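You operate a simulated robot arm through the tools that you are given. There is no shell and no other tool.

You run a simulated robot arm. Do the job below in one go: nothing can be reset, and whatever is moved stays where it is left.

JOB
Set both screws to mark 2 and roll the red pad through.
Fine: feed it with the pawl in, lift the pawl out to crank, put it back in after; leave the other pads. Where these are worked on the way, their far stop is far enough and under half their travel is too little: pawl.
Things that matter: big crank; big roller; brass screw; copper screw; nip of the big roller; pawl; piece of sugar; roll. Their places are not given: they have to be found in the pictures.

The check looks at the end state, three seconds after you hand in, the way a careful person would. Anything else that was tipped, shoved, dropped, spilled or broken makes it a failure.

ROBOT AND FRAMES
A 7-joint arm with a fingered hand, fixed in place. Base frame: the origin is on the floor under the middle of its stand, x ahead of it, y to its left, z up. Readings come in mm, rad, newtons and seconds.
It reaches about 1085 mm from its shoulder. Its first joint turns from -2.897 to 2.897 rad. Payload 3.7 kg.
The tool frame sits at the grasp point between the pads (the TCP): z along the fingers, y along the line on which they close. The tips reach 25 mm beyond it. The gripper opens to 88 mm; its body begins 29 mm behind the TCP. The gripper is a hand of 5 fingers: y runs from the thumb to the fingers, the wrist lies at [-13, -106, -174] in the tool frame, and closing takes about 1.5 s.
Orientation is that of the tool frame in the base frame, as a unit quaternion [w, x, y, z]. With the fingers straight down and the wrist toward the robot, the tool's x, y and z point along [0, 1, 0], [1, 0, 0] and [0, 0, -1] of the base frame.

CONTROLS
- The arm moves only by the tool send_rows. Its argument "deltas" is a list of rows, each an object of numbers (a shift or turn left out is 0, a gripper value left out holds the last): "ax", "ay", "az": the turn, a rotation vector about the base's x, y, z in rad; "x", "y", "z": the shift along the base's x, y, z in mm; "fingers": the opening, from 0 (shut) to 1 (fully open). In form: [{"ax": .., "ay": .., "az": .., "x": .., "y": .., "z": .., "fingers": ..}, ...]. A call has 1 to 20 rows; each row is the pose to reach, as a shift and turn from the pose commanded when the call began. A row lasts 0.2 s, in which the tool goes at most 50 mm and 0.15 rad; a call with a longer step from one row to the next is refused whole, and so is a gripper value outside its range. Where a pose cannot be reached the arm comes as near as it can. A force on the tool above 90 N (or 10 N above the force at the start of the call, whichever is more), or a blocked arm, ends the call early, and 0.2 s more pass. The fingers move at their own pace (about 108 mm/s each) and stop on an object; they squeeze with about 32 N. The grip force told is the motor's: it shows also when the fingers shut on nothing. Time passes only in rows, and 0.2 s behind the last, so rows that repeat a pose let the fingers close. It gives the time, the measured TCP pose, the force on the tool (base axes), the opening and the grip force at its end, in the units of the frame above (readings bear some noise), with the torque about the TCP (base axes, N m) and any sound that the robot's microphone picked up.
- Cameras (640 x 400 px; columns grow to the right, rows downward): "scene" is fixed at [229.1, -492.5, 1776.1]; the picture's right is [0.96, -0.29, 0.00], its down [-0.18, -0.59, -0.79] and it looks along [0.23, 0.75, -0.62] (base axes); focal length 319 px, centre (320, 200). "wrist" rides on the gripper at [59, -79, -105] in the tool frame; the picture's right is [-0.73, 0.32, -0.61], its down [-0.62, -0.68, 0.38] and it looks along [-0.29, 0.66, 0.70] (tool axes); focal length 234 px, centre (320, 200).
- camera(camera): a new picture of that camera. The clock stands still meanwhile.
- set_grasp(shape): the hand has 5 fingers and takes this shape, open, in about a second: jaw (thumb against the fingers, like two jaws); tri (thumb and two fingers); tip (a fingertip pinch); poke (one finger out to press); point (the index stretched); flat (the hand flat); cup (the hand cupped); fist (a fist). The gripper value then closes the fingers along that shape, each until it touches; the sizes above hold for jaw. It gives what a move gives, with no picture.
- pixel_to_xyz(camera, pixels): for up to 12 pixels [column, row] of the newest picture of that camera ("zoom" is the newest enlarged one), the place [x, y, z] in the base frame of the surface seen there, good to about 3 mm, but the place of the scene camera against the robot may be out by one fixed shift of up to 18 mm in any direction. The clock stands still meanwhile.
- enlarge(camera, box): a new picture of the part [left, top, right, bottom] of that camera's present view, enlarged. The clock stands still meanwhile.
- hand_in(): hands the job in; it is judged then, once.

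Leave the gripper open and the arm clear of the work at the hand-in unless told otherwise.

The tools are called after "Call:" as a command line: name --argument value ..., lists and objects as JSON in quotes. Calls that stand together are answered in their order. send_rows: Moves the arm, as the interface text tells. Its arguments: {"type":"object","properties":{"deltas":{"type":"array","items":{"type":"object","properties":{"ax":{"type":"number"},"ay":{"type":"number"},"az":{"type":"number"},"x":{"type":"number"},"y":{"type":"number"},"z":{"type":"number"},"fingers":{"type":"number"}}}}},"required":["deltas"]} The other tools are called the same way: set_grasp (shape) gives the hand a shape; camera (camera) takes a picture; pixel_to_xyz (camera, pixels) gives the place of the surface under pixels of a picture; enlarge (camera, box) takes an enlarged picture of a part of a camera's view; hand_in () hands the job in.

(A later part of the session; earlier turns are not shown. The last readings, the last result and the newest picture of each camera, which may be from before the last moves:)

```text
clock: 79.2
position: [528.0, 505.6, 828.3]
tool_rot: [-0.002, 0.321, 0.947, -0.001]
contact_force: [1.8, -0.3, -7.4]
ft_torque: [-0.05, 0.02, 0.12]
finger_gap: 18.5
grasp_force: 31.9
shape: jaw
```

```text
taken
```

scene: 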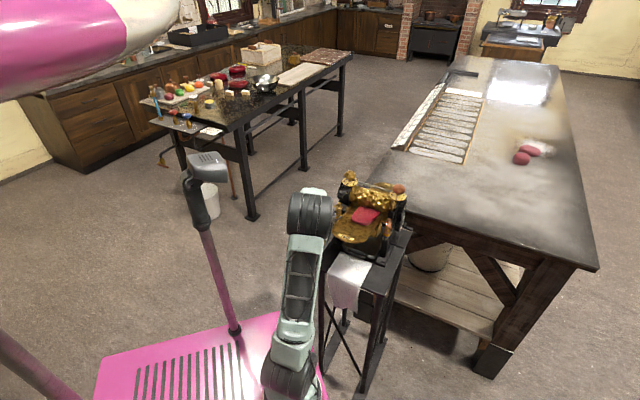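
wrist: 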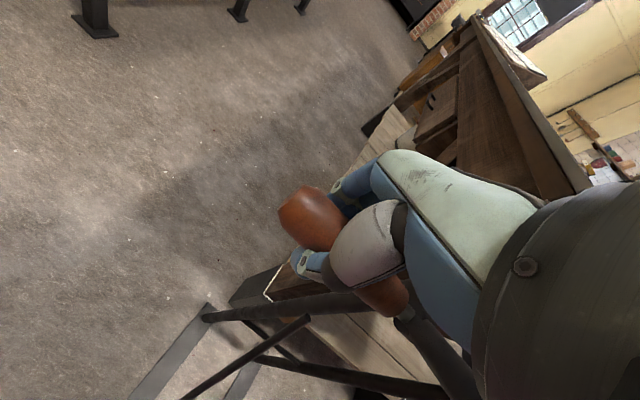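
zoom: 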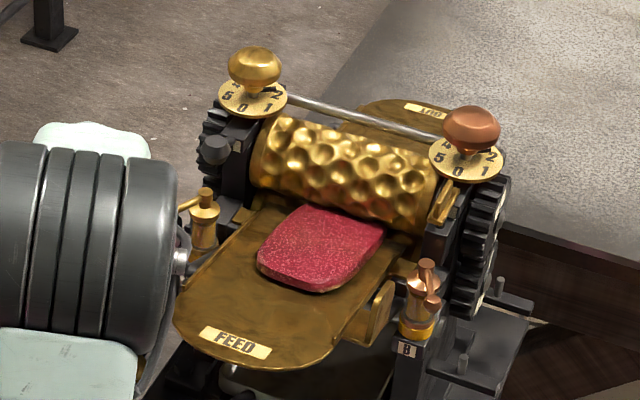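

The crank turns with almost no resistance. I'll check that the pad is being drawn in (not pushed out) before going on.

Call:
enlarge --camera "scene" --box '[335, 195, 395, 245]'

Call:
pixel_to_xyz --camera "zoom" --pixels '[[200, 265], [230, 225], [320, 285], [260, 275], [400, 200], [300, 200], [390, 160]]'

```text
8.00 times, centred on (365, 220) of scene
```

zoom: 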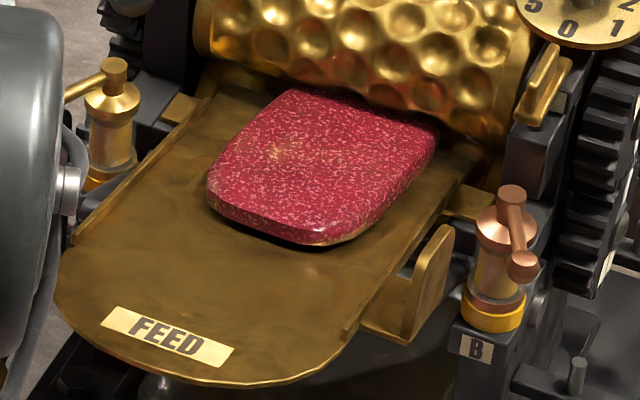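

```text
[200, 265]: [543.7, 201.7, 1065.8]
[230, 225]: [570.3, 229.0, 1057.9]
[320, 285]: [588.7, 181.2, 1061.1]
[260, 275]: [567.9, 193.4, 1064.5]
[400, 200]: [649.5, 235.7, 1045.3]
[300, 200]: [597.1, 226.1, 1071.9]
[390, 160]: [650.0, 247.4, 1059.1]
```

I'll compare with the same framing as before cranking.

Call:
enlarge --camera "scene" --box '[320, 180, 410, 250]'

```text
5.71 times, centred on (365, 215) of scene
```

zoom: 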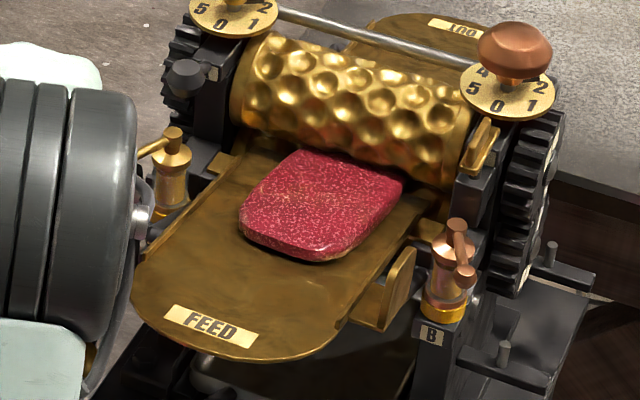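

The pad has crept toward the nip, its roller dimples and gear marks have turned, and the direction is right. I'll check the table's edge line and then continue around.

Call:
pixel_to_xyz --camera "scene" --pixels '[[371, 180], [395, 150], [430, 105], [380, 188]]'

Call:
send_rows --deltas '[{"x": 14.6, "y": 14.6, "z": 13.9, "fingers": 0}, {"x": 27.7, "y": 27.7, "z": 30.6, "fingers": 0}, {"x": 39.0, "y": 39.0, "z": 49.7, "fingers": 0}, {"x": 48.4, "y": 48.4, "z": 70.8, "fingers": 0}, {"x": 55.5, "y": 55.5, "z": 93.5, "fingers": 0}, {"x": 55.5, "y": 55.5, "z": 93.5, "fingers": 0}]'

Call:
camera --camera "wrist"

Call:
enlarge --camera "scene" --box '[320, 180, 410, 250]'

```text
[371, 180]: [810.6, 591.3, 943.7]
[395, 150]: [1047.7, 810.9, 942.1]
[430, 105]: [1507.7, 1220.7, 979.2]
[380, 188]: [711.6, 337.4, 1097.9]
```

```text
clock: 80.6
position: [582.4, 560.2, 923.0]
tool_rot: [-0.001, 0.322, 0.947, 0.0]
contact_force: [-1.9, -2.1, -5.1]
ft_torque: [-0.03, 0.04, 0.09]
finger_gap: 18.6
grasp_force: 31.7
shape: jaw
```

```text
taken
```

wrist: 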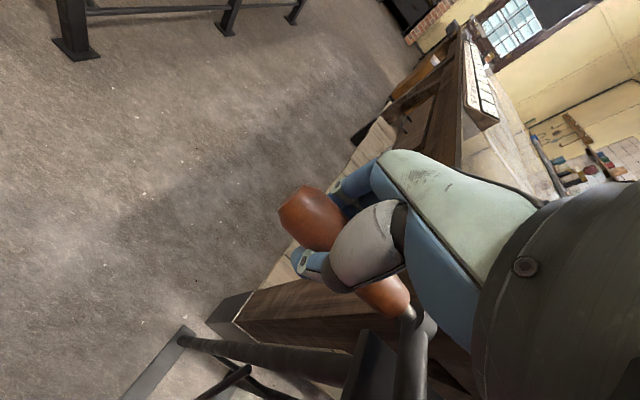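

```text
5.71 times, centred on (365, 215) of scene
```

zoom: 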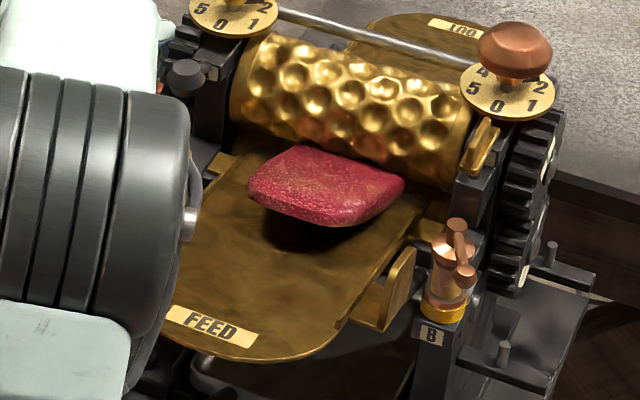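

The rollers have bitten: the pad's front is being drawn in and its tail has tilted up. I'll carry on up the far side of the circle.

Call:
send_rows --deltas '[{"x": 4.8, "y": 4.8, "z": 23.9, "fingers": 0}, {"x": 7.3, "y": 7.3, "z": 48.6, "fingers": 0}, {"x": 7.3, "y": 7.3, "z": 73.5, "fingers": 0}, {"x": 4.8, "y": 4.8, "z": 98.2, "fingers": 0}, {"x": 0, "y": 0, "z": 122.1, "fingers": 0}, {"x": -7.1, "y": -7.1, "z": 144.9, "fingers": 0}, {"x": -16.5, "y": -16.5, "z": 166.0, "fingers": 0}, {"x": -27.8, "y": -27.8, "z": 185.1, "fingers": 0}, {"x": -40.9, "y": -40.9, "z": 201.7, "fingers": 0}, {"x": -55.5, "y": -55.5, "z": 215.6, "fingers": 0}, {"x": -55.5, "y": -55.5, "z": 215.6, "fingers": 0}]'

Call:
camera --camera "wrist"

Call:
camera --camera "scene"

Call:
enlarge --camera "scene" --box '[320, 165, 410, 235]'

```text
clock: 83.0
position: [526.7, 504.8, 1138.1]
tool_rot: [-0.002, 0.322, 0.947, -0.001]
contact_force: [1.9, -4.4, -9.2]
ft_torque: [-0.01, 0.02, 0.05]
finger_gap: 18.5
grasp_force: 31.9
shape: jaw
```

```text
taken
```

wrist: 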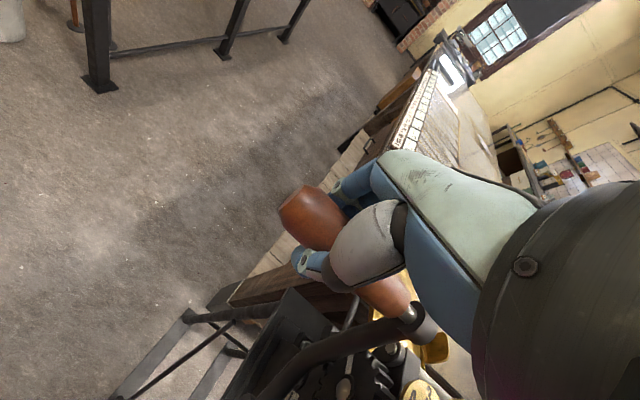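

```text
taken
```

scene: 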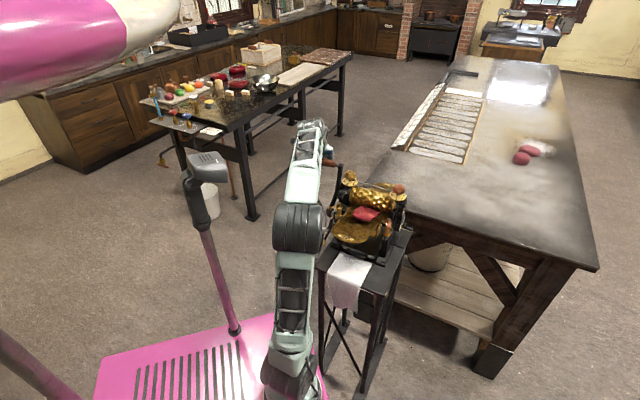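

```text
5.71 times, centred on (365, 200) of scene
```

zoom: 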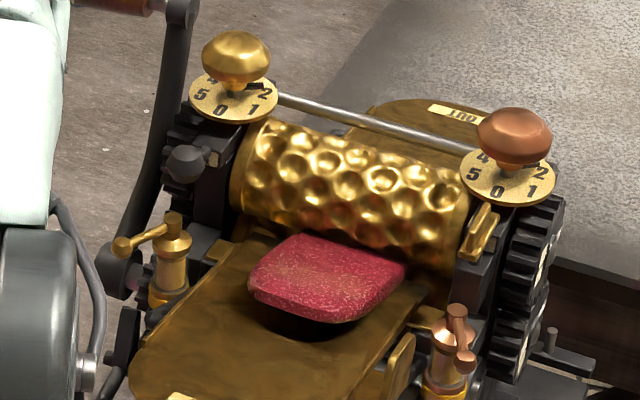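

150° of the turn done. I need to verify the pad is still advancing, so I'll zoom in on it.

Call:
enlarge --camera "scene" --box '[345, 190, 395, 230]'

Call:
pixel_to_xyz --camera "zoom" --pixels '[[130, 230], [150, 260], [270, 300], [200, 200], [300, 200], [400, 180], [350, 250], [260, 320], [250, 250]]'

Call:
enlarge --camera "scene" --box '[360, 165, 420, 205]'

```text
10.00 times, centred on (370, 210) of scene
```

zoom: 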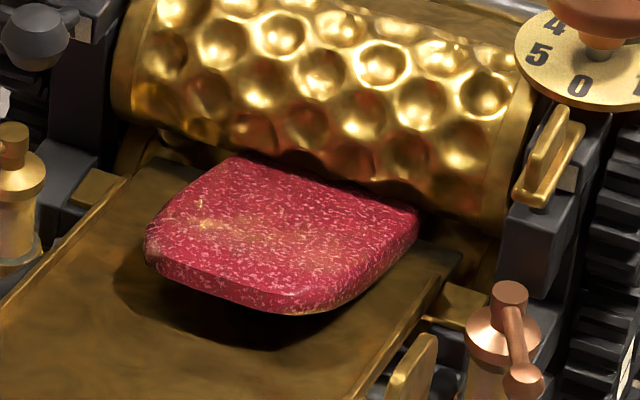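

```text
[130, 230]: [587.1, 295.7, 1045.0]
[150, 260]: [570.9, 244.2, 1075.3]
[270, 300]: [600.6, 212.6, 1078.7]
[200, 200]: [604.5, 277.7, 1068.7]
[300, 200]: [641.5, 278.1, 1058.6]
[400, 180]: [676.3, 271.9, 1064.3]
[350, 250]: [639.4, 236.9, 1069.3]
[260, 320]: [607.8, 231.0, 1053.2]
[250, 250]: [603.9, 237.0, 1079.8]
```

```text
10.00 times, centred on (390, 185) of scene
```

zoom: 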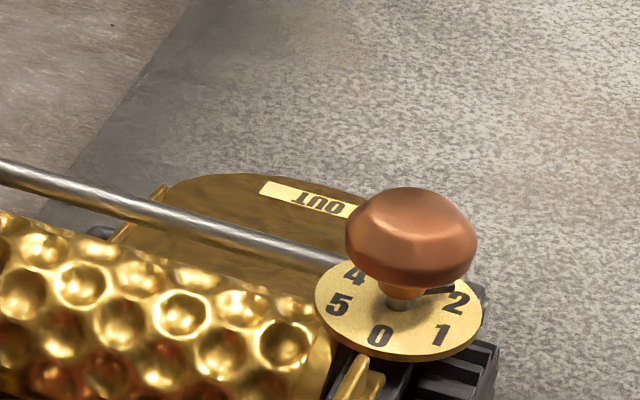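

The pad's front is clamped in the nip (tail raised about 8 mm), and it has advanced roughly 11 mm. I'll continue over the top and measure again.

Call:
send_rows --deltas '[{"x": -15.8, "y": -15.8, "z": 10.9, "fingers": 0}, {"x": -32.6, "y": -32.6, "z": 18.6, "fingers": 0}, {"x": -49.9, "y": -49.9, "z": 22.9, "fingers": 0}, {"x": -67.5, "y": -67.5, "z": 23.8, "fingers": 0}, {"x": -85.0, "y": -85.0, "z": 21.2, "fingers": 0}, {"x": -102.1, "y": -102.1, "z": 15.2, "fingers": 0}, {"x": -118.4, "y": -118.4, "z": 5.9, "fingers": 0}, {"x": -133.7, "y": -133.7, "z": -6.6, "fingers": 0}, {"x": -133.7, "y": -133.7, "z": -6.6, "fingers": 0}]'

Call:
camera --camera "scene"

Call:
enlarge --camera "scene" --box '[345, 190, 395, 230]'

Call:
pixel_to_xyz --camera "zoom" --pixels '[[150, 260], [270, 300], [200, 200], [300, 200], [250, 250], [350, 250], [160, 240]]'

Call:
camera --camera "wrist"

```text
clock: 85.0
position: [393.8, 372.3, 1131.3]
tool_rot: [-0.001, 0.321, 0.947, 0.0]
contact_force: [2.3, -3.1, 1.1]
ft_torque: [0.06, 0.04, -0.01]
finger_gap: 19.0
grasp_force: 32.0
shape: jaw
```

```text
taken
```

scene: 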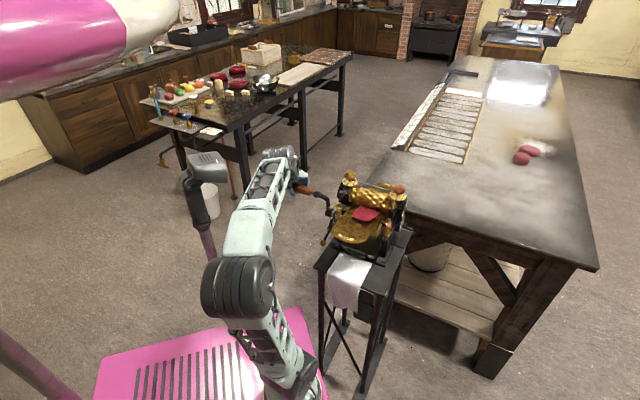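

```text
10.00 times, centred on (370, 210) of scene
```

zoom: 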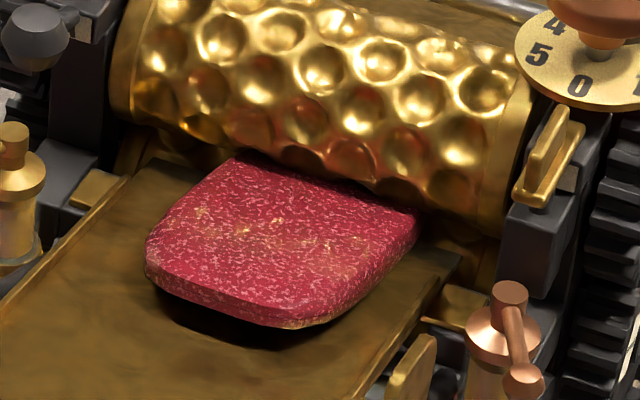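

```text
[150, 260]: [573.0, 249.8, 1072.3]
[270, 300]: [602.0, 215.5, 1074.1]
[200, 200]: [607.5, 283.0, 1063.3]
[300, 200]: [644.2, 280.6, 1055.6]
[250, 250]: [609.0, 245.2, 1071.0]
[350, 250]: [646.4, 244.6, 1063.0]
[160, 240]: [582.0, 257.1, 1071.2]
```

```text
taken
```

wrist: 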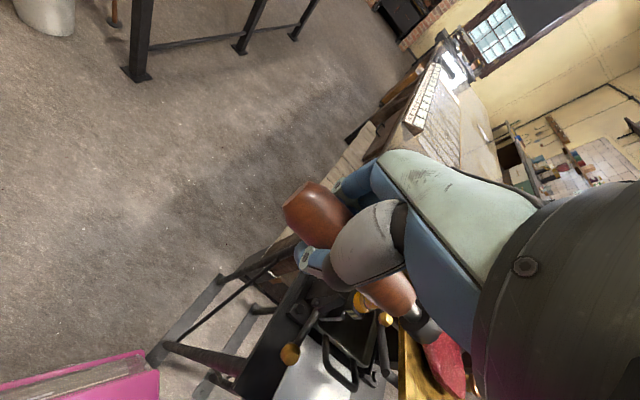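

Now at 124° past horizontal. The pad's visible part hasn't advanced in the last 140° of crank, so the rollers may be slipping on it. I'll finish bringing the crank round (down the robot side) while watching for blockage, then inspect.

Call:
send_rows --deltas '[{"x": -13.9, "y": -13.9, "z": -15.3, "fingers": 0}, {"x": -26.1, "y": -26.1, "z": -33.2, "fingers": 0}, {"x": -36.5, "y": -36.5, "z": -53.4, "fingers": 0}, {"x": -44.7, "y": -44.7, "z": -75.4, "fingers": 0}, {"x": -50.8, "y": -50.8, "z": -98.8, "fingers": 0}, {"x": -54.4, "y": -54.4, "z": -123.1, "fingers": 0}, {"x": -55.6, "y": -55.6, "z": -148.0, "fingers": 0}, {"x": -55.6, "y": -55.6, "z": -148.0, "fingers": 0}]'

Call:
camera --camera "scene"

Call:
enlarge --camera "scene" --box '[345, 190, 395, 230]'

Call:
camera --camera "wrist"

```text
clock: 86.8
position: [338.8, 316.1, 983.7]
tool_rot: [-0.001, 0.321, 0.947, 0.0]
contact_force: [-0.2, -1.2, -1.7]
ft_torque: [0.04, -0.02, 0.03]
finger_gap: 12.9
grasp_force: 31.9
shape: jaw
```

```text
taken
```

scene: 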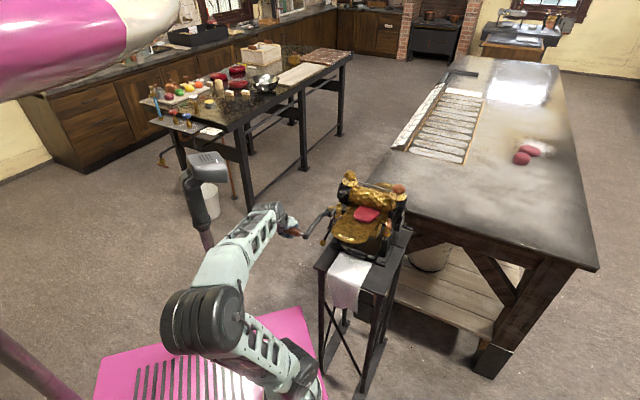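

```text
10.00 times, centred on (370, 210) of scene
```

zoom: 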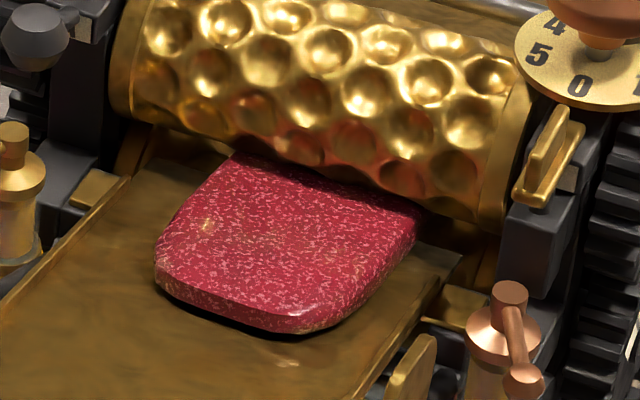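

```text
taken
```

wrist: 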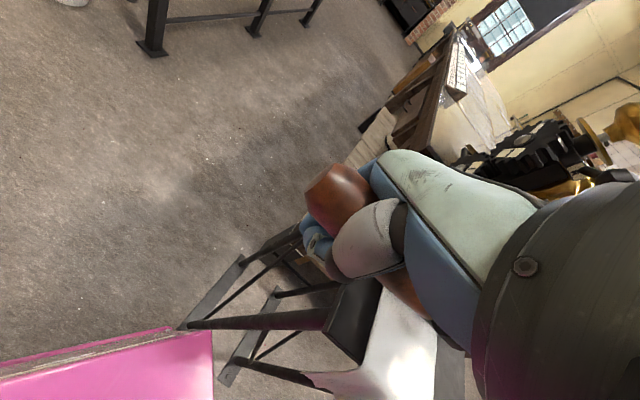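

The arm manages the near side fine. The pad crept a few mm further in, so the rollers are drawing it slowly. I'll keep cranking at a steady pace: bottom, far side and up again (240° in one go).

Call:
send_rows --deltas '[{"x": 2.8, "y": 2.8, "z": -37.1, "fingers": 0}, {"x": 10.9, "y": 10.9, "z": -72.6, "fingers": 0}, {"x": 24.1, "y": 24.1, "z": -104.9, "fingers": 0}, {"x": 41.8, "y": 41.8, "z": -132.6, "fingers": 0}, {"x": 63.1, "y": 63.1, "z": -154.6, "fingers": 0}, {"x": 87.2, "y": 87.2, "z": -169.8, "fingers": 0}, {"x": 113.0, "y": 113.0, "z": -177.5, "fingers": 0}, {"x": 139.4, "y": 139.4, "z": -177.5, "fingers": 0}, {"x": 165.2, "y": 165.2, "z": -169.8, "fingers": 0}, {"x": 189.3, "y": 189.3, "z": -154.6, "fingers": 0}, {"x": 210.6, "y": 210.6, "z": -132.6, "fingers": 0}, {"x": 228.3, "y": 228.3, "z": -104.9, "fingers": 0}, {"x": 241.5, "y": 241.5, "z": -72.6, "fingers": 0}, {"x": 249.7, "y": 249.7, "z": -37.1, "fingers": 0}, {"x": 252.4, "y": 252.4, "z": 0, "fingers": 0}, {"x": 249.7, "y": 249.7, "z": 37.1, "fingers": 0}, {"x": 241.5, "y": 241.5, "z": 72.6, "fingers": 0}, {"x": 228.3, "y": 228.3, "z": 104.9, "fingers": 0}, {"x": 210.6, "y": 210.6, "z": 132.6, "fingers": 0}, {"x": 189.3, "y": 189.3, "z": 154.6, "fingers": 0}]'

Call:
enlarge --camera "scene" --box '[345, 190, 395, 230]'

Call:
camera --camera "scene"

Call:
camera --camera "wrist"

```text
clock: 91.0
position: [526.0, 505.2, 1138.7]
tool_rot: [0.0, 0.321, 0.947, -0.001]
contact_force: [-0.8, -0.2, -0.1]
ft_torque: [-0.03, -0.01, 0.01]
finger_gap: 13.0
grasp_force: 32.3
shape: jaw
```

```text
10.00 times, centred on (370, 210) of scene
```

zoom: 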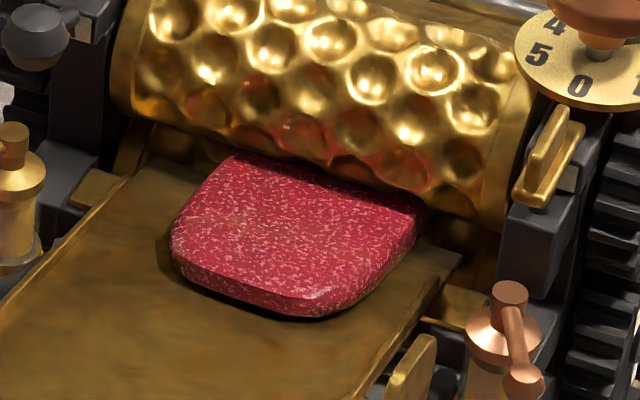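

```text
taken
```

scene: 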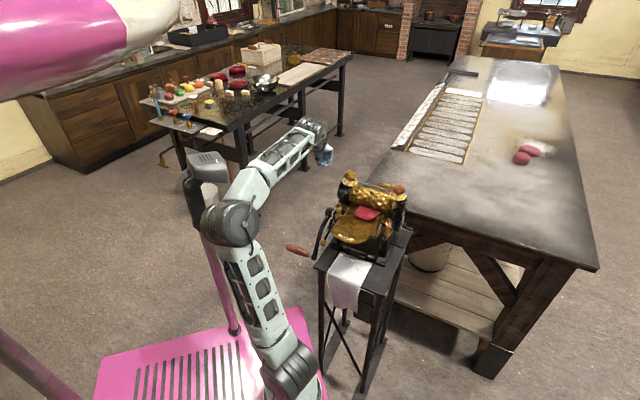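

```text
taken
```

wrist: 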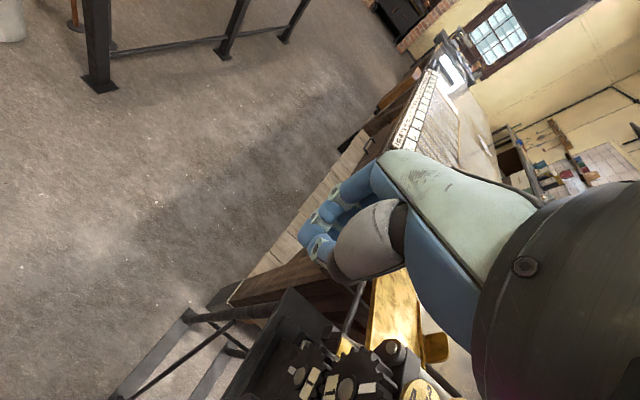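

The handle slipped out of my grip near the bottom-left and is now hanging at lower left, but the pad has advanced another ~10 mm. I'll find the handle.

Call:
enlarge --camera "scene" --box '[275, 195, 365, 270]'

Call:
pixel_to_xyz --camera "zoom" --pixels '[[100, 285], [120, 298], [150, 310], [175, 320], [80, 275], [200, 325], [240, 240], [265, 165]]'

```text
5.33 times, centred on (320, 232) of scene
```

zoom: 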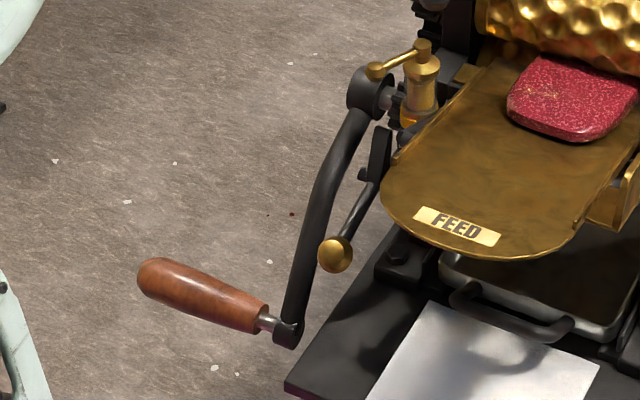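

```text
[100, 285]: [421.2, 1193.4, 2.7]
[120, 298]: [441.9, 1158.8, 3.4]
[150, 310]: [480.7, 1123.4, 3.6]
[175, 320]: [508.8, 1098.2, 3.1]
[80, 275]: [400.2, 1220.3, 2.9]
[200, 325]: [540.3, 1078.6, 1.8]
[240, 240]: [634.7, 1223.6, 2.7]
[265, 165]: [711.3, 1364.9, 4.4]
```

Call:
pixel_to_xyz --camera "zoom" --pixels '[[150, 280], [175, 285], [200, 295], [225, 302], [250, 310], [170, 268], [165, 295], [288, 330], [225, 318], [225, 288]]'

```text
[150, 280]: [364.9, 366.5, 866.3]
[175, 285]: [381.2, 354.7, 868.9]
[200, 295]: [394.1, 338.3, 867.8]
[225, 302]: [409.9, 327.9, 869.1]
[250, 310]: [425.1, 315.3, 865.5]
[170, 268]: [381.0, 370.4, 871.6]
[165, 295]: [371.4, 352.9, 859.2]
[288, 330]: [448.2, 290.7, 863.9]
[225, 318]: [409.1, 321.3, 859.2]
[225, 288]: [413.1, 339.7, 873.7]
```

The crank rests at about 225° (handle centre u≈511, z≈853) and holds there by friction. I'll open the hand, go back above the handle and regrip, this time seating it deeper and cranking more slowly.

Call:
send_rows --deltas '[{"x": -10, "y": -10, "z": 10, "fingers": 1}, {"x": -35, "y": -35, "z": 10, "fingers": 1}, {"x": -60, "y": -60, "z": 0, "fingers": 1}, {"x": -85, "y": -85, "z": -20, "fingers": 1}, {"x": -110, "y": -110, "z": -45, "fingers": 1}, {"x": -132, "y": -132, "z": -75, "fingers": 1}, {"x": -148, "y": -148, "z": -110, "fingers": 1}, {"x": -154, "y": -154, "z": -150, "fingers": 1}, {"x": -154, "y": -154, "z": -190, "fingers": 1}, {"x": -154, "y": -154, "z": -220, "fingers": 1}, {"x": -154, "y": -154, "z": -220, "fingers": 1}]'

Call:
camera --camera "wrist"

Call:
camera --camera "scene"

Call:
pixel_to_xyz --camera "wrist" --pixels '[[285, 245], [300, 262], [270, 235], [320, 275]]'

```text
clock: 93.4
position: [373.0, 350.8, 917.8]
tool_rot: [-0.001, 0.322, 0.947, -0.001]
contact_force: [-0.8, -0.3, 0.6]
ft_torque: [0.02, 0.03, 0.01]
finger_gap: 87.5
grasp_force: 0.1
shape: jaw
```

```text
taken
```

wrist: 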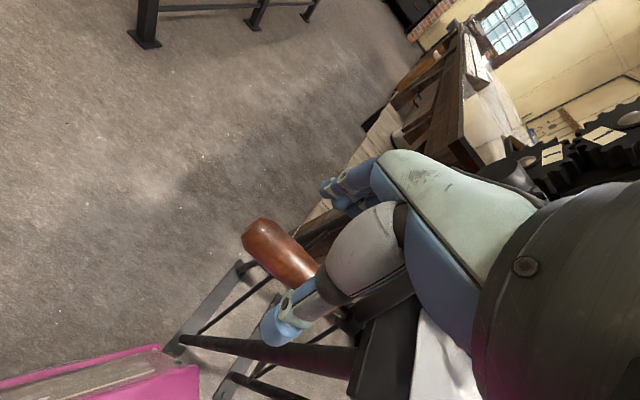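

```text
taken
```

scene: 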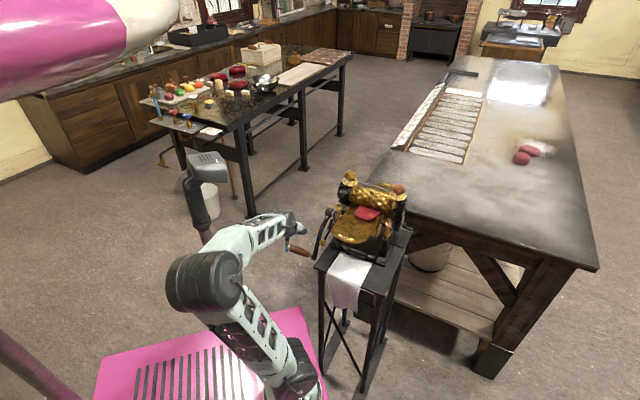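

```text
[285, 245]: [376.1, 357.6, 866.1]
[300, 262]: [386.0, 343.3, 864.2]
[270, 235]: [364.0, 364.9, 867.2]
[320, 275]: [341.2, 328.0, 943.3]
```

The handle centre is at u≈515, z≈852. I'll lower so the handle sits slightly toward the palm (TCP z≈846) and close.

Call:
send_rows --deltas '[{"x": 2.2, "y": 2.2, "z": -25, "fingers": 1}, {"x": 2.2, "y": 2.2, "z": -50, "fingers": 1}, {"x": 2.2, "y": 2.2, "z": -72, "fingers": 1}, {"x": 2.2, "y": 2.2, "z": -72, "fingers": 0}, {"x": 2.2, "y": 2.2, "z": -72, "fingers": 0}, {"x": 2.2, "y": 2.2, "z": -72, "fingers": 0}, {"x": 2.2, "y": 2.2, "z": -72, "fingers": 0}, {"x": 2.2, "y": 2.2, "z": -72, "fingers": 0}, {"x": 2.2, "y": 2.2, "z": -72, "fingers": 0}, {"x": 2.2, "y": 2.2, "z": -72, "fingers": 0}, {"x": 2.2, "y": 2.2, "z": -72, "fingers": 0}]'

Call:
camera --camera "wrist"

Call:
enlarge --camera "wrist" --box '[220, 150, 420, 350]'

```text
clock: 95.8
position: [375.5, 353.2, 845.1]
tool_rot: [0.0, 0.321, 0.947, -0.001]
contact_force: [-6.8, -9.5, -21.0]
ft_torque: [-0.04, 0.01, 0.04]
finger_gap: 15.4
grasp_force: 32.0
shape: jaw
```

```text
taken
```

wrist: 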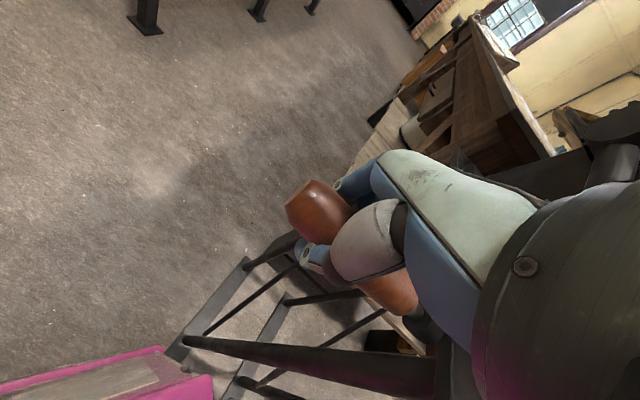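

```text
2.00 times, centred on (320, 250) of wrist
```

zoom: 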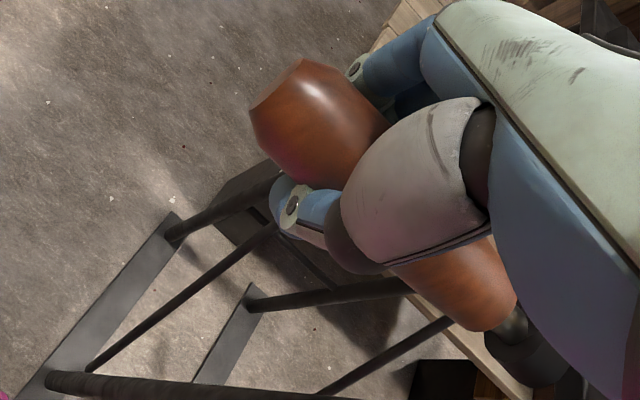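

Regripped (15 mm gap). I'll crank slowly through the bottom, 72° in 8° steps, and check the hold.

Call:
send_rows --deltas '[{"x": 13.6, "y": 13.6, "z": -16.1, "fingers": 0}, {"x": 28.6, "y": 28.6, "z": -29.4, "fingers": 0}, {"x": 44.8, "y": 44.8, "z": -39.6, "fingers": 0}, {"x": 61.8, "y": 61.8, "z": -46.5, "fingers": 0}, {"x": 79.3, "y": 79.3, "z": -50.0, "fingers": 0}, {"x": 97.0, "y": 97.0, "z": -50.0, "fingers": 0}, {"x": 114.6, "y": 114.6, "z": -46.5, "fingers": 0}, {"x": 131.6, "y": 131.6, "z": -39.6, "fingers": 0}, {"x": 147.8, "y": 147.8, "z": -29.4, "fingers": 0}, {"x": 147.8, "y": 147.8, "z": -29.4, "fingers": 0}]'

Call:
camera --camera "wrist"

Call:
enlarge --camera "scene" --box '[345, 190, 395, 230]'

```text
clock: 98.0
position: [524.4, 501.9, 816.6]
tool_rot: [-0.001, 0.322, 0.947, -0.002]
contact_force: [-4.1, -3.7, -2.0]
ft_torque: [0.1, 0.0, 0.0]
finger_gap: 16.2
grasp_force: 31.7
shape: jaw
```

```text
taken
```

wrist: 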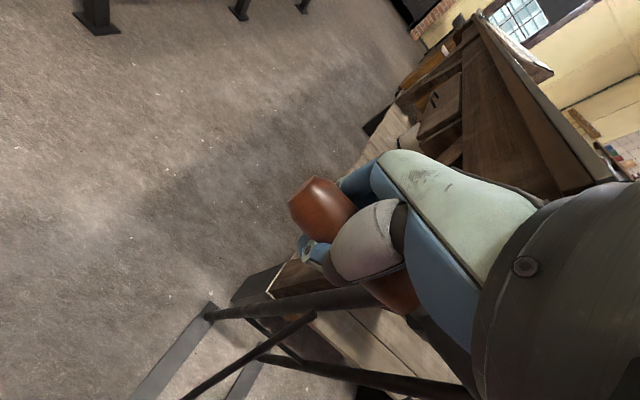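

```text
10.00 times, centred on (370, 210) of scene
```

zoom: 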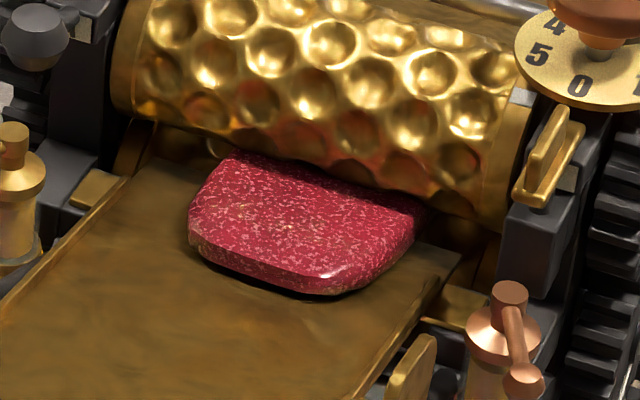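

Good hold, and the pad advanced about 13 mm in this stretch. I'll continue up the far side to the top.

Call:
send_rows --deltas '[{"x": 15.0, "y": 15.0, "z": 13.3, "fingers": 0}, {"x": 28.6, "y": 28.6, "z": 29.4, "fingers": 0}, {"x": 40.4, "y": 40.4, "z": 48.0, "fingers": 0}, {"x": 50.3, "y": 50.3, "z": 68.7, "fingers": 0}, {"x": 58.1, "y": 58.1, "z": 91.2, "fingers": 0}, {"x": 63.6, "y": 63.6, "z": 115.1, "fingers": 0}, {"x": 66.6, "y": 66.6, "z": 139.7, "fingers": 0}, {"x": 67.2, "y": 67.2, "z": 164.7, "fingers": 0}, {"x": 65.4, "y": 65.4, "z": 189.6, "fingers": 0}, {"x": 61.1, "y": 61.1, "z": 213.9, "fingers": 0}, {"x": 54.5, "y": 54.5, "z": 237.2, "fingers": 0}, {"x": 45.6, "y": 45.6, "z": 258.9, "fingers": 0}, {"x": 34.7, "y": 34.7, "z": 278.6, "fingers": 0}, {"x": 22.0, "y": 22.0, "z": 296.0, "fingers": 0}, {"x": 7.6, "y": 7.6, "z": 310.7, "fingers": 0}, {"x": -8.0, "y": -8.0, "z": 322.5, "fingers": 0}, {"x": -24.6, "y": -24.6, "z": 331.0, "fingers": 0}, {"x": -41.9, "y": -41.9, "z": 336.2, "fingers": 0}, {"x": -59.6, "y": -59.6, "z": 338.0, "fingers": 0}]'

Call:
camera --camera "wrist"

Call:
camera --camera "scene"

Call:
enlarge --camera "scene" --box '[345, 190, 395, 230]'

```text
clock: 102.0
position: [464.5, 441.5, 1153.1]
tool_rot: [0.0, 0.321, 0.947, -0.001]
contact_force: [6.1, -2.8, -30.6]
ft_torque: [-0.1, 0.12, -0.05]
finger_gap: 15.1
grasp_force: 31.9
shape: jaw
```

```text
taken
```

wrist: 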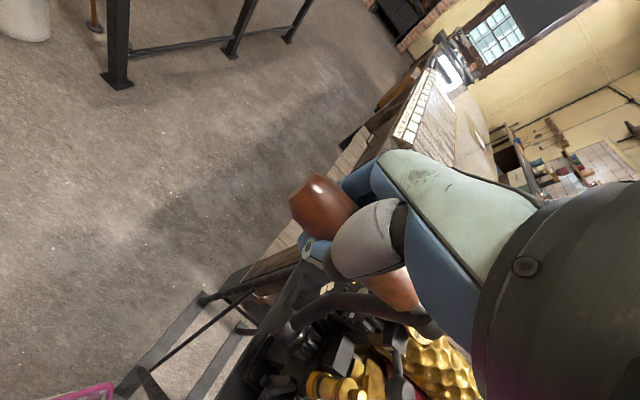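

```text
taken
```

scene: 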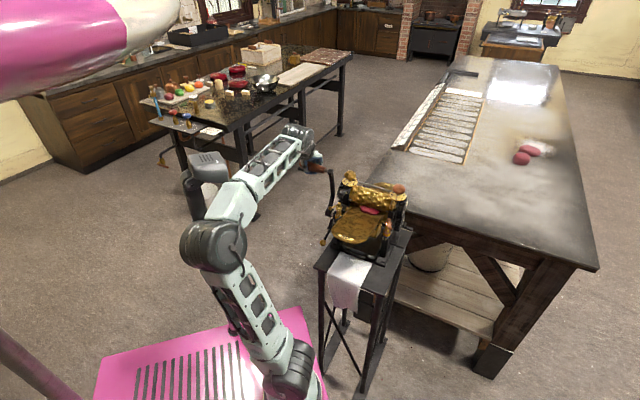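

```text
10.00 times, centred on (370, 210) of scene
```

zoom: 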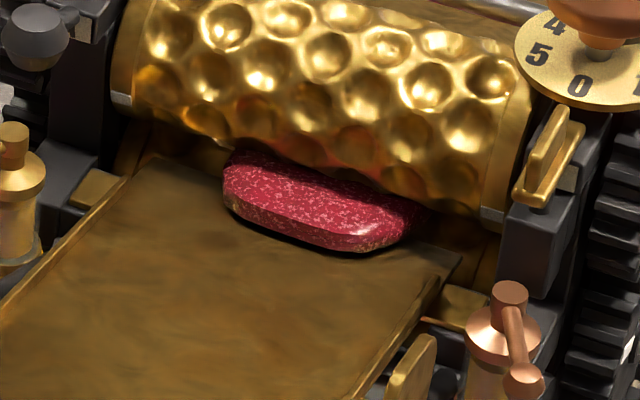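

The pad is nearly through, with only the tail showing. I'll continue over the top and down the near side.

Call:
send_rows --deltas '[{"x": -17.7, "y": -17.7, "z": -1.7, "fingers": 0}, {"x": -35.0, "y": -35.0, "z": -6.9, "fingers": 0}, {"x": -51.6, "y": -51.6, "z": -15.5, "fingers": 0}, {"x": -67.2, "y": -67.2, "z": -27.3, "fingers": 0}, {"x": -81.6, "y": -81.6, "z": -42.0, "fingers": 0}, {"x": -94.3, "y": -94.3, "z": -59.4, "fingers": 0}, {"x": -105.2, "y": -105.2, "z": -79.1, "fingers": 0}, {"x": -114.1, "y": -114.1, "z": -100.8, "fingers": 0}, {"x": -120.7, "y": -120.7, "z": -124.0, "fingers": 0}, {"x": -125.0, "y": -125.0, "z": -148.3, "fingers": 0}, {"x": -126.9, "y": -126.9, "z": -173.2, "fingers": 0}, {"x": -126.9, "y": -126.9, "z": -173.2, "fingers": 0}]'

Call:
camera --camera "wrist"

Call:
camera --camera "scene"

Call:
enlarge --camera "scene" --box '[330, 165, 420, 240]'

```text
clock: 104.6
position: [338.0, 315.1, 980.2]
tool_rot: [-0.002, 0.322, 0.947, -0.001]
contact_force: [-2.0, -2.3, -2.2]
ft_torque: [0.05, -0.02, 0.0]
finger_gap: 11.7
grasp_force: 32.5
shape: jaw
```

```text
taken
```

wrist: 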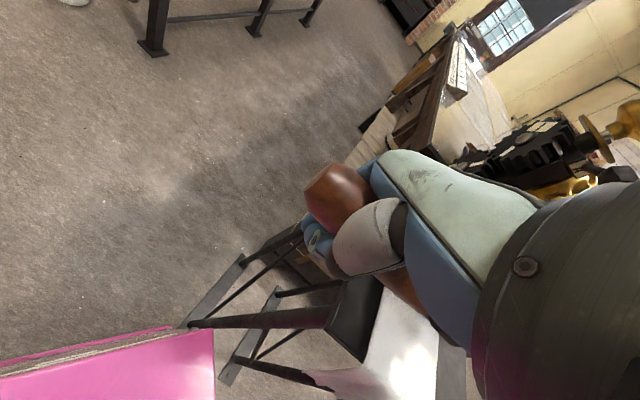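

```text
taken
```

scene: 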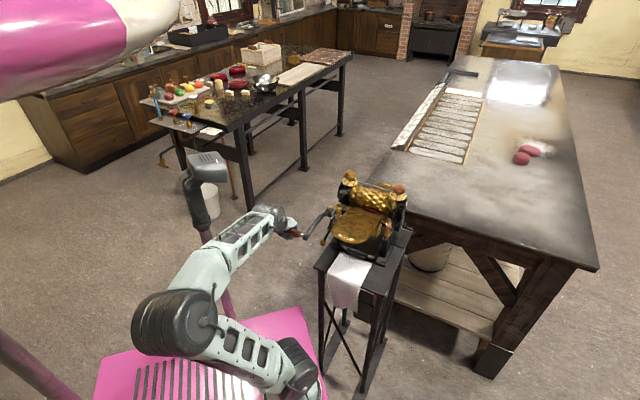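

```text
5.33 times, centred on (375, 202) of scene
```

zoom: 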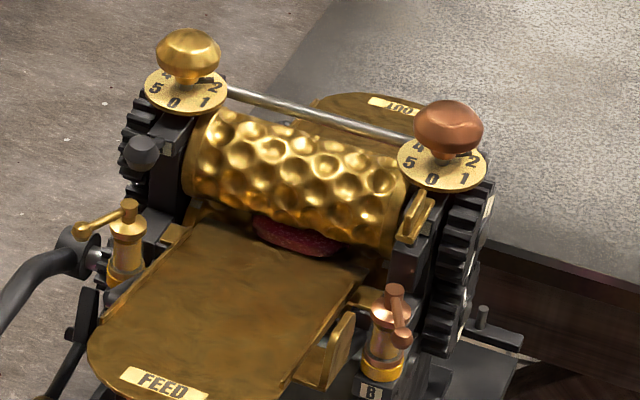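

Only a sliver of the tail remains on the feed side. I'll continue slowly through the lower-left, where the grip was lost last time, in short steps.

Call:
send_rows --deltas '[{"x": 0.2, "y": 0.2, "z": -18.8, "fingers": 0}, {"x": 1.8, "y": 1.8, "z": -37.5, "fingers": 0}, {"x": 4.9, "y": 4.9, "z": -55.9, "fingers": 0}, {"x": 9.2, "y": 9.2, "z": -73.7, "fingers": 0}, {"x": 14.8, "y": 14.8, "z": -90.8, "fingers": 0}, {"x": 14.8, "y": 14.8, "z": -90.8, "fingers": 0}]'

Call:
camera --camera "wrist"

Call:
enlarge --camera "scene" --box '[270, 180, 420, 280]'

```text
clock: 106.0
position: [349.7, 328.0, 889.2]
tool_rot: [-0.001, 0.321, 0.947, -0.002]
contact_force: [-31.5, -31.0, -21.9]
ft_torque: [0.91, -0.88, 0.01]
finger_gap: 15.5
grasp_force: 32.3
shape: jaw
```

```text
taken
```

wrist: 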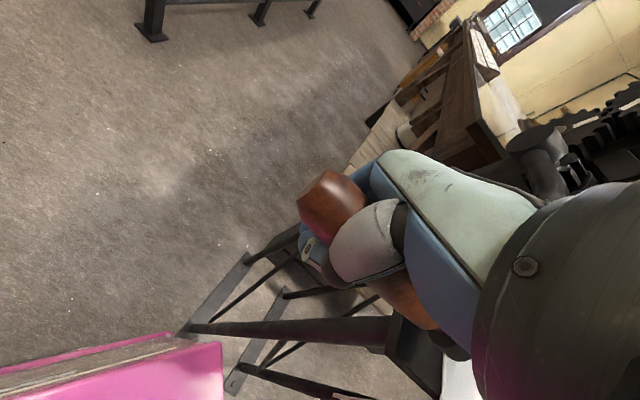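

```text
4.00 times, centred on (345, 230) of scene
```

zoom: 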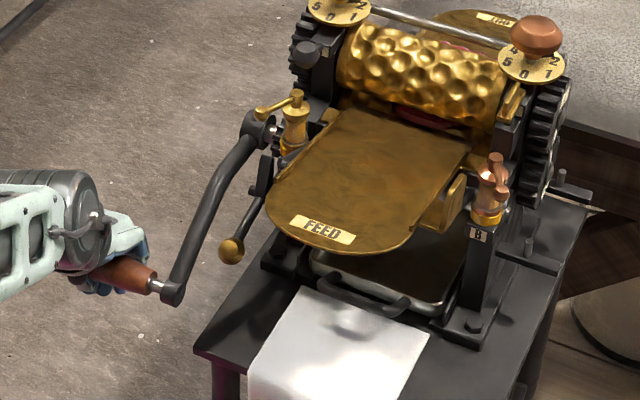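

There's a 44 N push back along −u here. I'll check where the handle actually is relative to the hand.

Call:
pixel_to_xyz --camera "zoom" --pixels '[[120, 270], [140, 280], [172, 292], [155, 287], [185, 260], [258, 128], [247, 120]]'

Call:
pixel_to_xyz --camera "wrist" --pixels '[[330, 195], [315, 205], [345, 185], [325, 225], [410, 300], [395, 290], [300, 205]]'

```text
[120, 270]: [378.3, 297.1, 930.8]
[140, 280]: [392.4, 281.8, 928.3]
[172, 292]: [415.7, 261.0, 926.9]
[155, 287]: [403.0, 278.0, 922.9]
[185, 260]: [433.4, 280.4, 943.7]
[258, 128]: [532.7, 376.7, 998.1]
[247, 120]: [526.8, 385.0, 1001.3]
```

```text
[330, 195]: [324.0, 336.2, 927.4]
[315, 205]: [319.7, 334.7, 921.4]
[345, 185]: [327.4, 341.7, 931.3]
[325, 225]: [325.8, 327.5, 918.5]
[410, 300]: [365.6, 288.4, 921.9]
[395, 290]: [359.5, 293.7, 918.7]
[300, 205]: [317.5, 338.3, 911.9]
```

The handle lags at about 202°, pressed up against my palm while the thumb pushes radially. I'll ease back 5 mm in u and lead more downward along the circle.

Call:
send_rows --deltas '[{"x": -3, "y": -3, "z": -3, "fingers": 0}, {"x": -1, "y": -1, "z": -11.5, "fingers": 0}, {"x": 3.0, "y": 3.0, "z": -22.6, "fingers": 0}, {"x": 8.5, "y": 8.5, "z": -33.2, "fingers": 0}, {"x": 14.0, "y": 14.0, "z": -43.4, "fingers": 0}, {"x": 14.0, "y": 14.0, "z": -43.4, "fingers": 0}]'

Call:
camera --camera "wrist"

Call:
enlarge --camera "scene" --box '[270, 180, 420, 280]'

Call:
pixel_to_xyz --camera "wrist" --pixels '[[330, 195], [315, 205], [345, 185], [325, 225], [410, 300], [395, 290]]'

```text
clock: 107.4
position: [365.6, 343.7, 847.0]
tool_rot: [0.0, 0.321, 0.947, -0.001]
contact_force: [-4.8, -5.8, -13.3]
ft_torque: [0.1, -0.06, 0.02]
finger_gap: 12.5
grasp_force: 31.0
shape: jaw
```

```text
taken
```

wrist: 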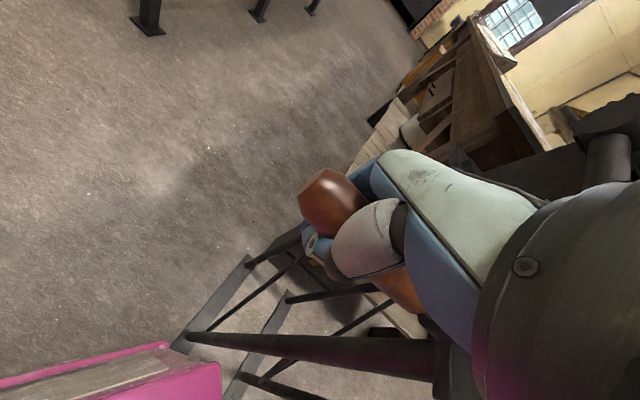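

```text
4.00 times, centred on (345, 230) of scene
```

zoom: 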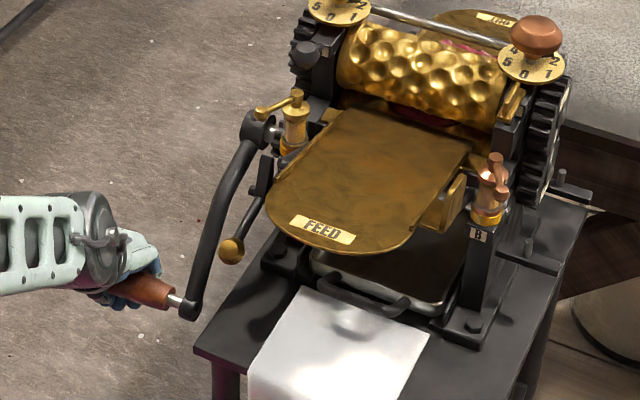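

```text
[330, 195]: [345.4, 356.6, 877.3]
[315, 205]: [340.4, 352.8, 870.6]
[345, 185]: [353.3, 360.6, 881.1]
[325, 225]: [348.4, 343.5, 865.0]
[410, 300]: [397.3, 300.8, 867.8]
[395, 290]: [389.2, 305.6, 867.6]
```

Load relieved and the handle is moving again (about 219°). A bit of red is now visible on the OUT side behind the roller. I'll continue through the bottom and up the far side.

Call:
send_rows --deltas '[{"x": 8.9, "y": 8.9, "z": -14.0, "fingers": 0}, {"x": 18.8, "y": 18.8, "z": -26.6, "fingers": 0}, {"x": 29.6, "y": 29.6, "z": -37.7, "fingers": 0}, {"x": 41.2, "y": 41.2, "z": -47.1, "fingers": 0}, {"x": 53.3, "y": 53.3, "z": -54.8, "fingers": 0}, {"x": 66.0, "y": 66.0, "z": -60.6, "fingers": 0}, {"x": 79.0, "y": 79.0, "z": -64.5, "fingers": 0}, {"x": 92.3, "y": 92.3, "z": -66.5, "fingers": 0}, {"x": 105.6, "y": 105.6, "z": -66.5, "fingers": 0}, {"x": 118.8, "y": 118.8, "z": -64.5, "fingers": 0}, {"x": 131.9, "y": 131.9, "z": -60.6, "fingers": 0}, {"x": 144.5, "y": 144.5, "z": -54.8, "fingers": 0}, {"x": 156.7, "y": 156.7, "z": -47.1, "fingers": 0}, {"x": 156.7, "y": 156.7, "z": -47.1, "fingers": 0}]'

Call:
camera --camera "wrist"

Call:
camera --camera "scene"

Call:
enlarge --camera "scene" --box '[330, 165, 420, 240]'

```text
clock: 110.4
position: [522.5, 498.9, 800.8]
tool_rot: [-0.001, 0.322, 0.947, 0.0]
contact_force: [-2.3, -2.2, -0.7]
ft_torque: [0.06, -0.07, 0.0]
finger_gap: 11.4
grasp_force: 32.0
shape: jaw
```

```text
taken
```

wrist: 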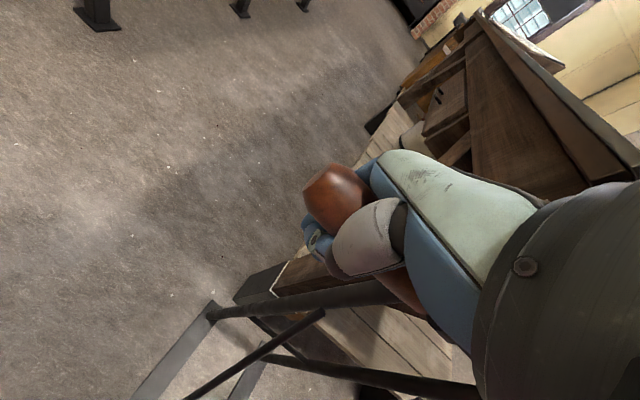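

```text
taken
```

scene: 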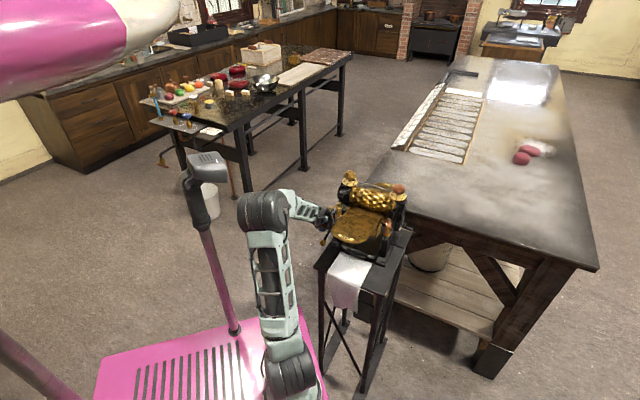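

```text
5.33 times, centred on (375, 202) of scene
```

zoom: 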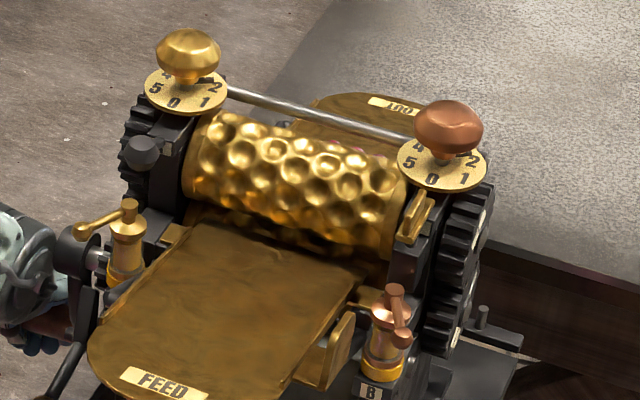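

The pad has left the feed side completely. I'll carry on cranking to the top to drive it well clear of the nip, then look at the OUT side.

Call:
send_rows --deltas '[{"x": 15.2, "y": 15.2, "z": 12.9, "fingers": 0}, {"x": 29.0, "y": 29.0, "z": 28.7, "fingers": 0}, {"x": 41.2, "y": 41.2, "z": 47.1, "fingers": 0}, {"x": 51.3, "y": 51.3, "z": 67.7, "fingers": 0}, {"x": 59.4, "y": 59.4, "z": 90.1, "fingers": 0}, {"x": 65.1, "y": 65.1, "z": 113.8, "fingers": 0}, {"x": 68.5, "y": 68.5, "z": 138.4, "fingers": 0}, {"x": 69.4, "y": 69.4, "z": 163.5, "fingers": 0}, {"x": 68.0, "y": 68.0, "z": 188.5, "fingers": 0}, {"x": 63.9, "y": 63.9, "z": 213.0, "fingers": 0}, {"x": 57.6, "y": 57.6, "z": 236.4, "fingers": 0}, {"x": 48.9, "y": 48.9, "z": 258.4, "fingers": 0}, {"x": 38.3, "y": 38.3, "z": 278.5, "fingers": 0}, {"x": 25.7, "y": 25.7, "z": 296.2, "fingers": 0}, {"x": 11.5, "y": 11.5, "z": 311.3, "fingers": 0}, {"x": -4.0, "y": -4.0, "z": 323.5, "fingers": 0}, {"x": -20.6, "y": -20.6, "z": 332.5, "fingers": 0}, {"x": -37.9, "y": -37.9, "z": 338.2, "fingers": 0}, {"x": -55.6, "y": -55.6, "z": 340.3, "fingers": 0}]'

Call:
camera --camera "wrist"

Call:
camera --camera "scene"

Call:
enlarge --camera "scene" --box '[320, 150, 420, 220]'

```text
clock: 114.4
position: [468.7, 443.2, 1140.9]
tool_rot: [0.0, 0.321, 0.947, 0.001]
contact_force: [7.6, -5.4, 2.8]
ft_torque: [0.09, 0.16, -0.04]
finger_gap: 11.9
grasp_force: 31.7
shape: jaw
```

```text
taken
```

wrist: 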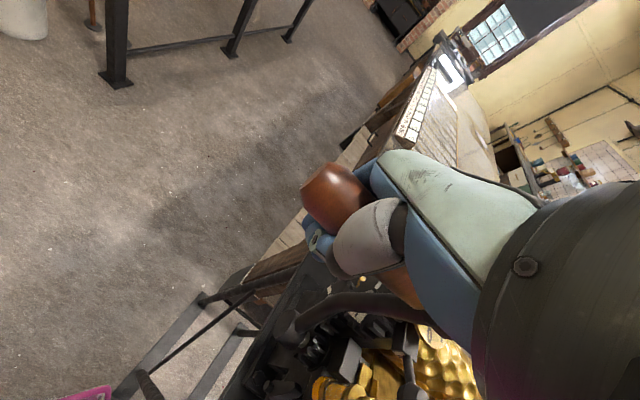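

```text
taken
```

scene: 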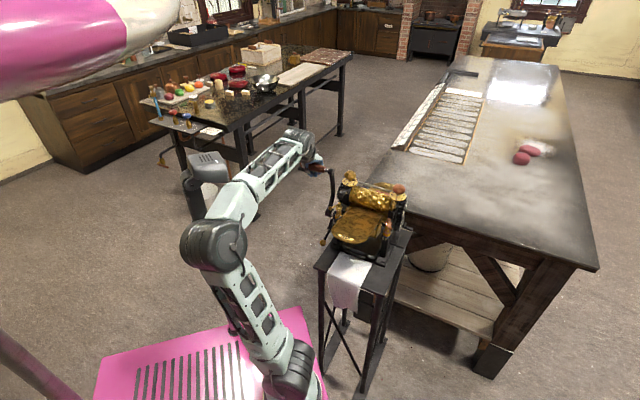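

```text
5.71 times, centred on (370, 185) of scene
```

zoom: 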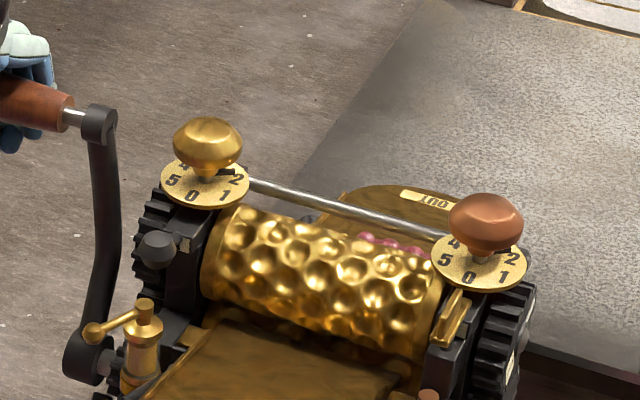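

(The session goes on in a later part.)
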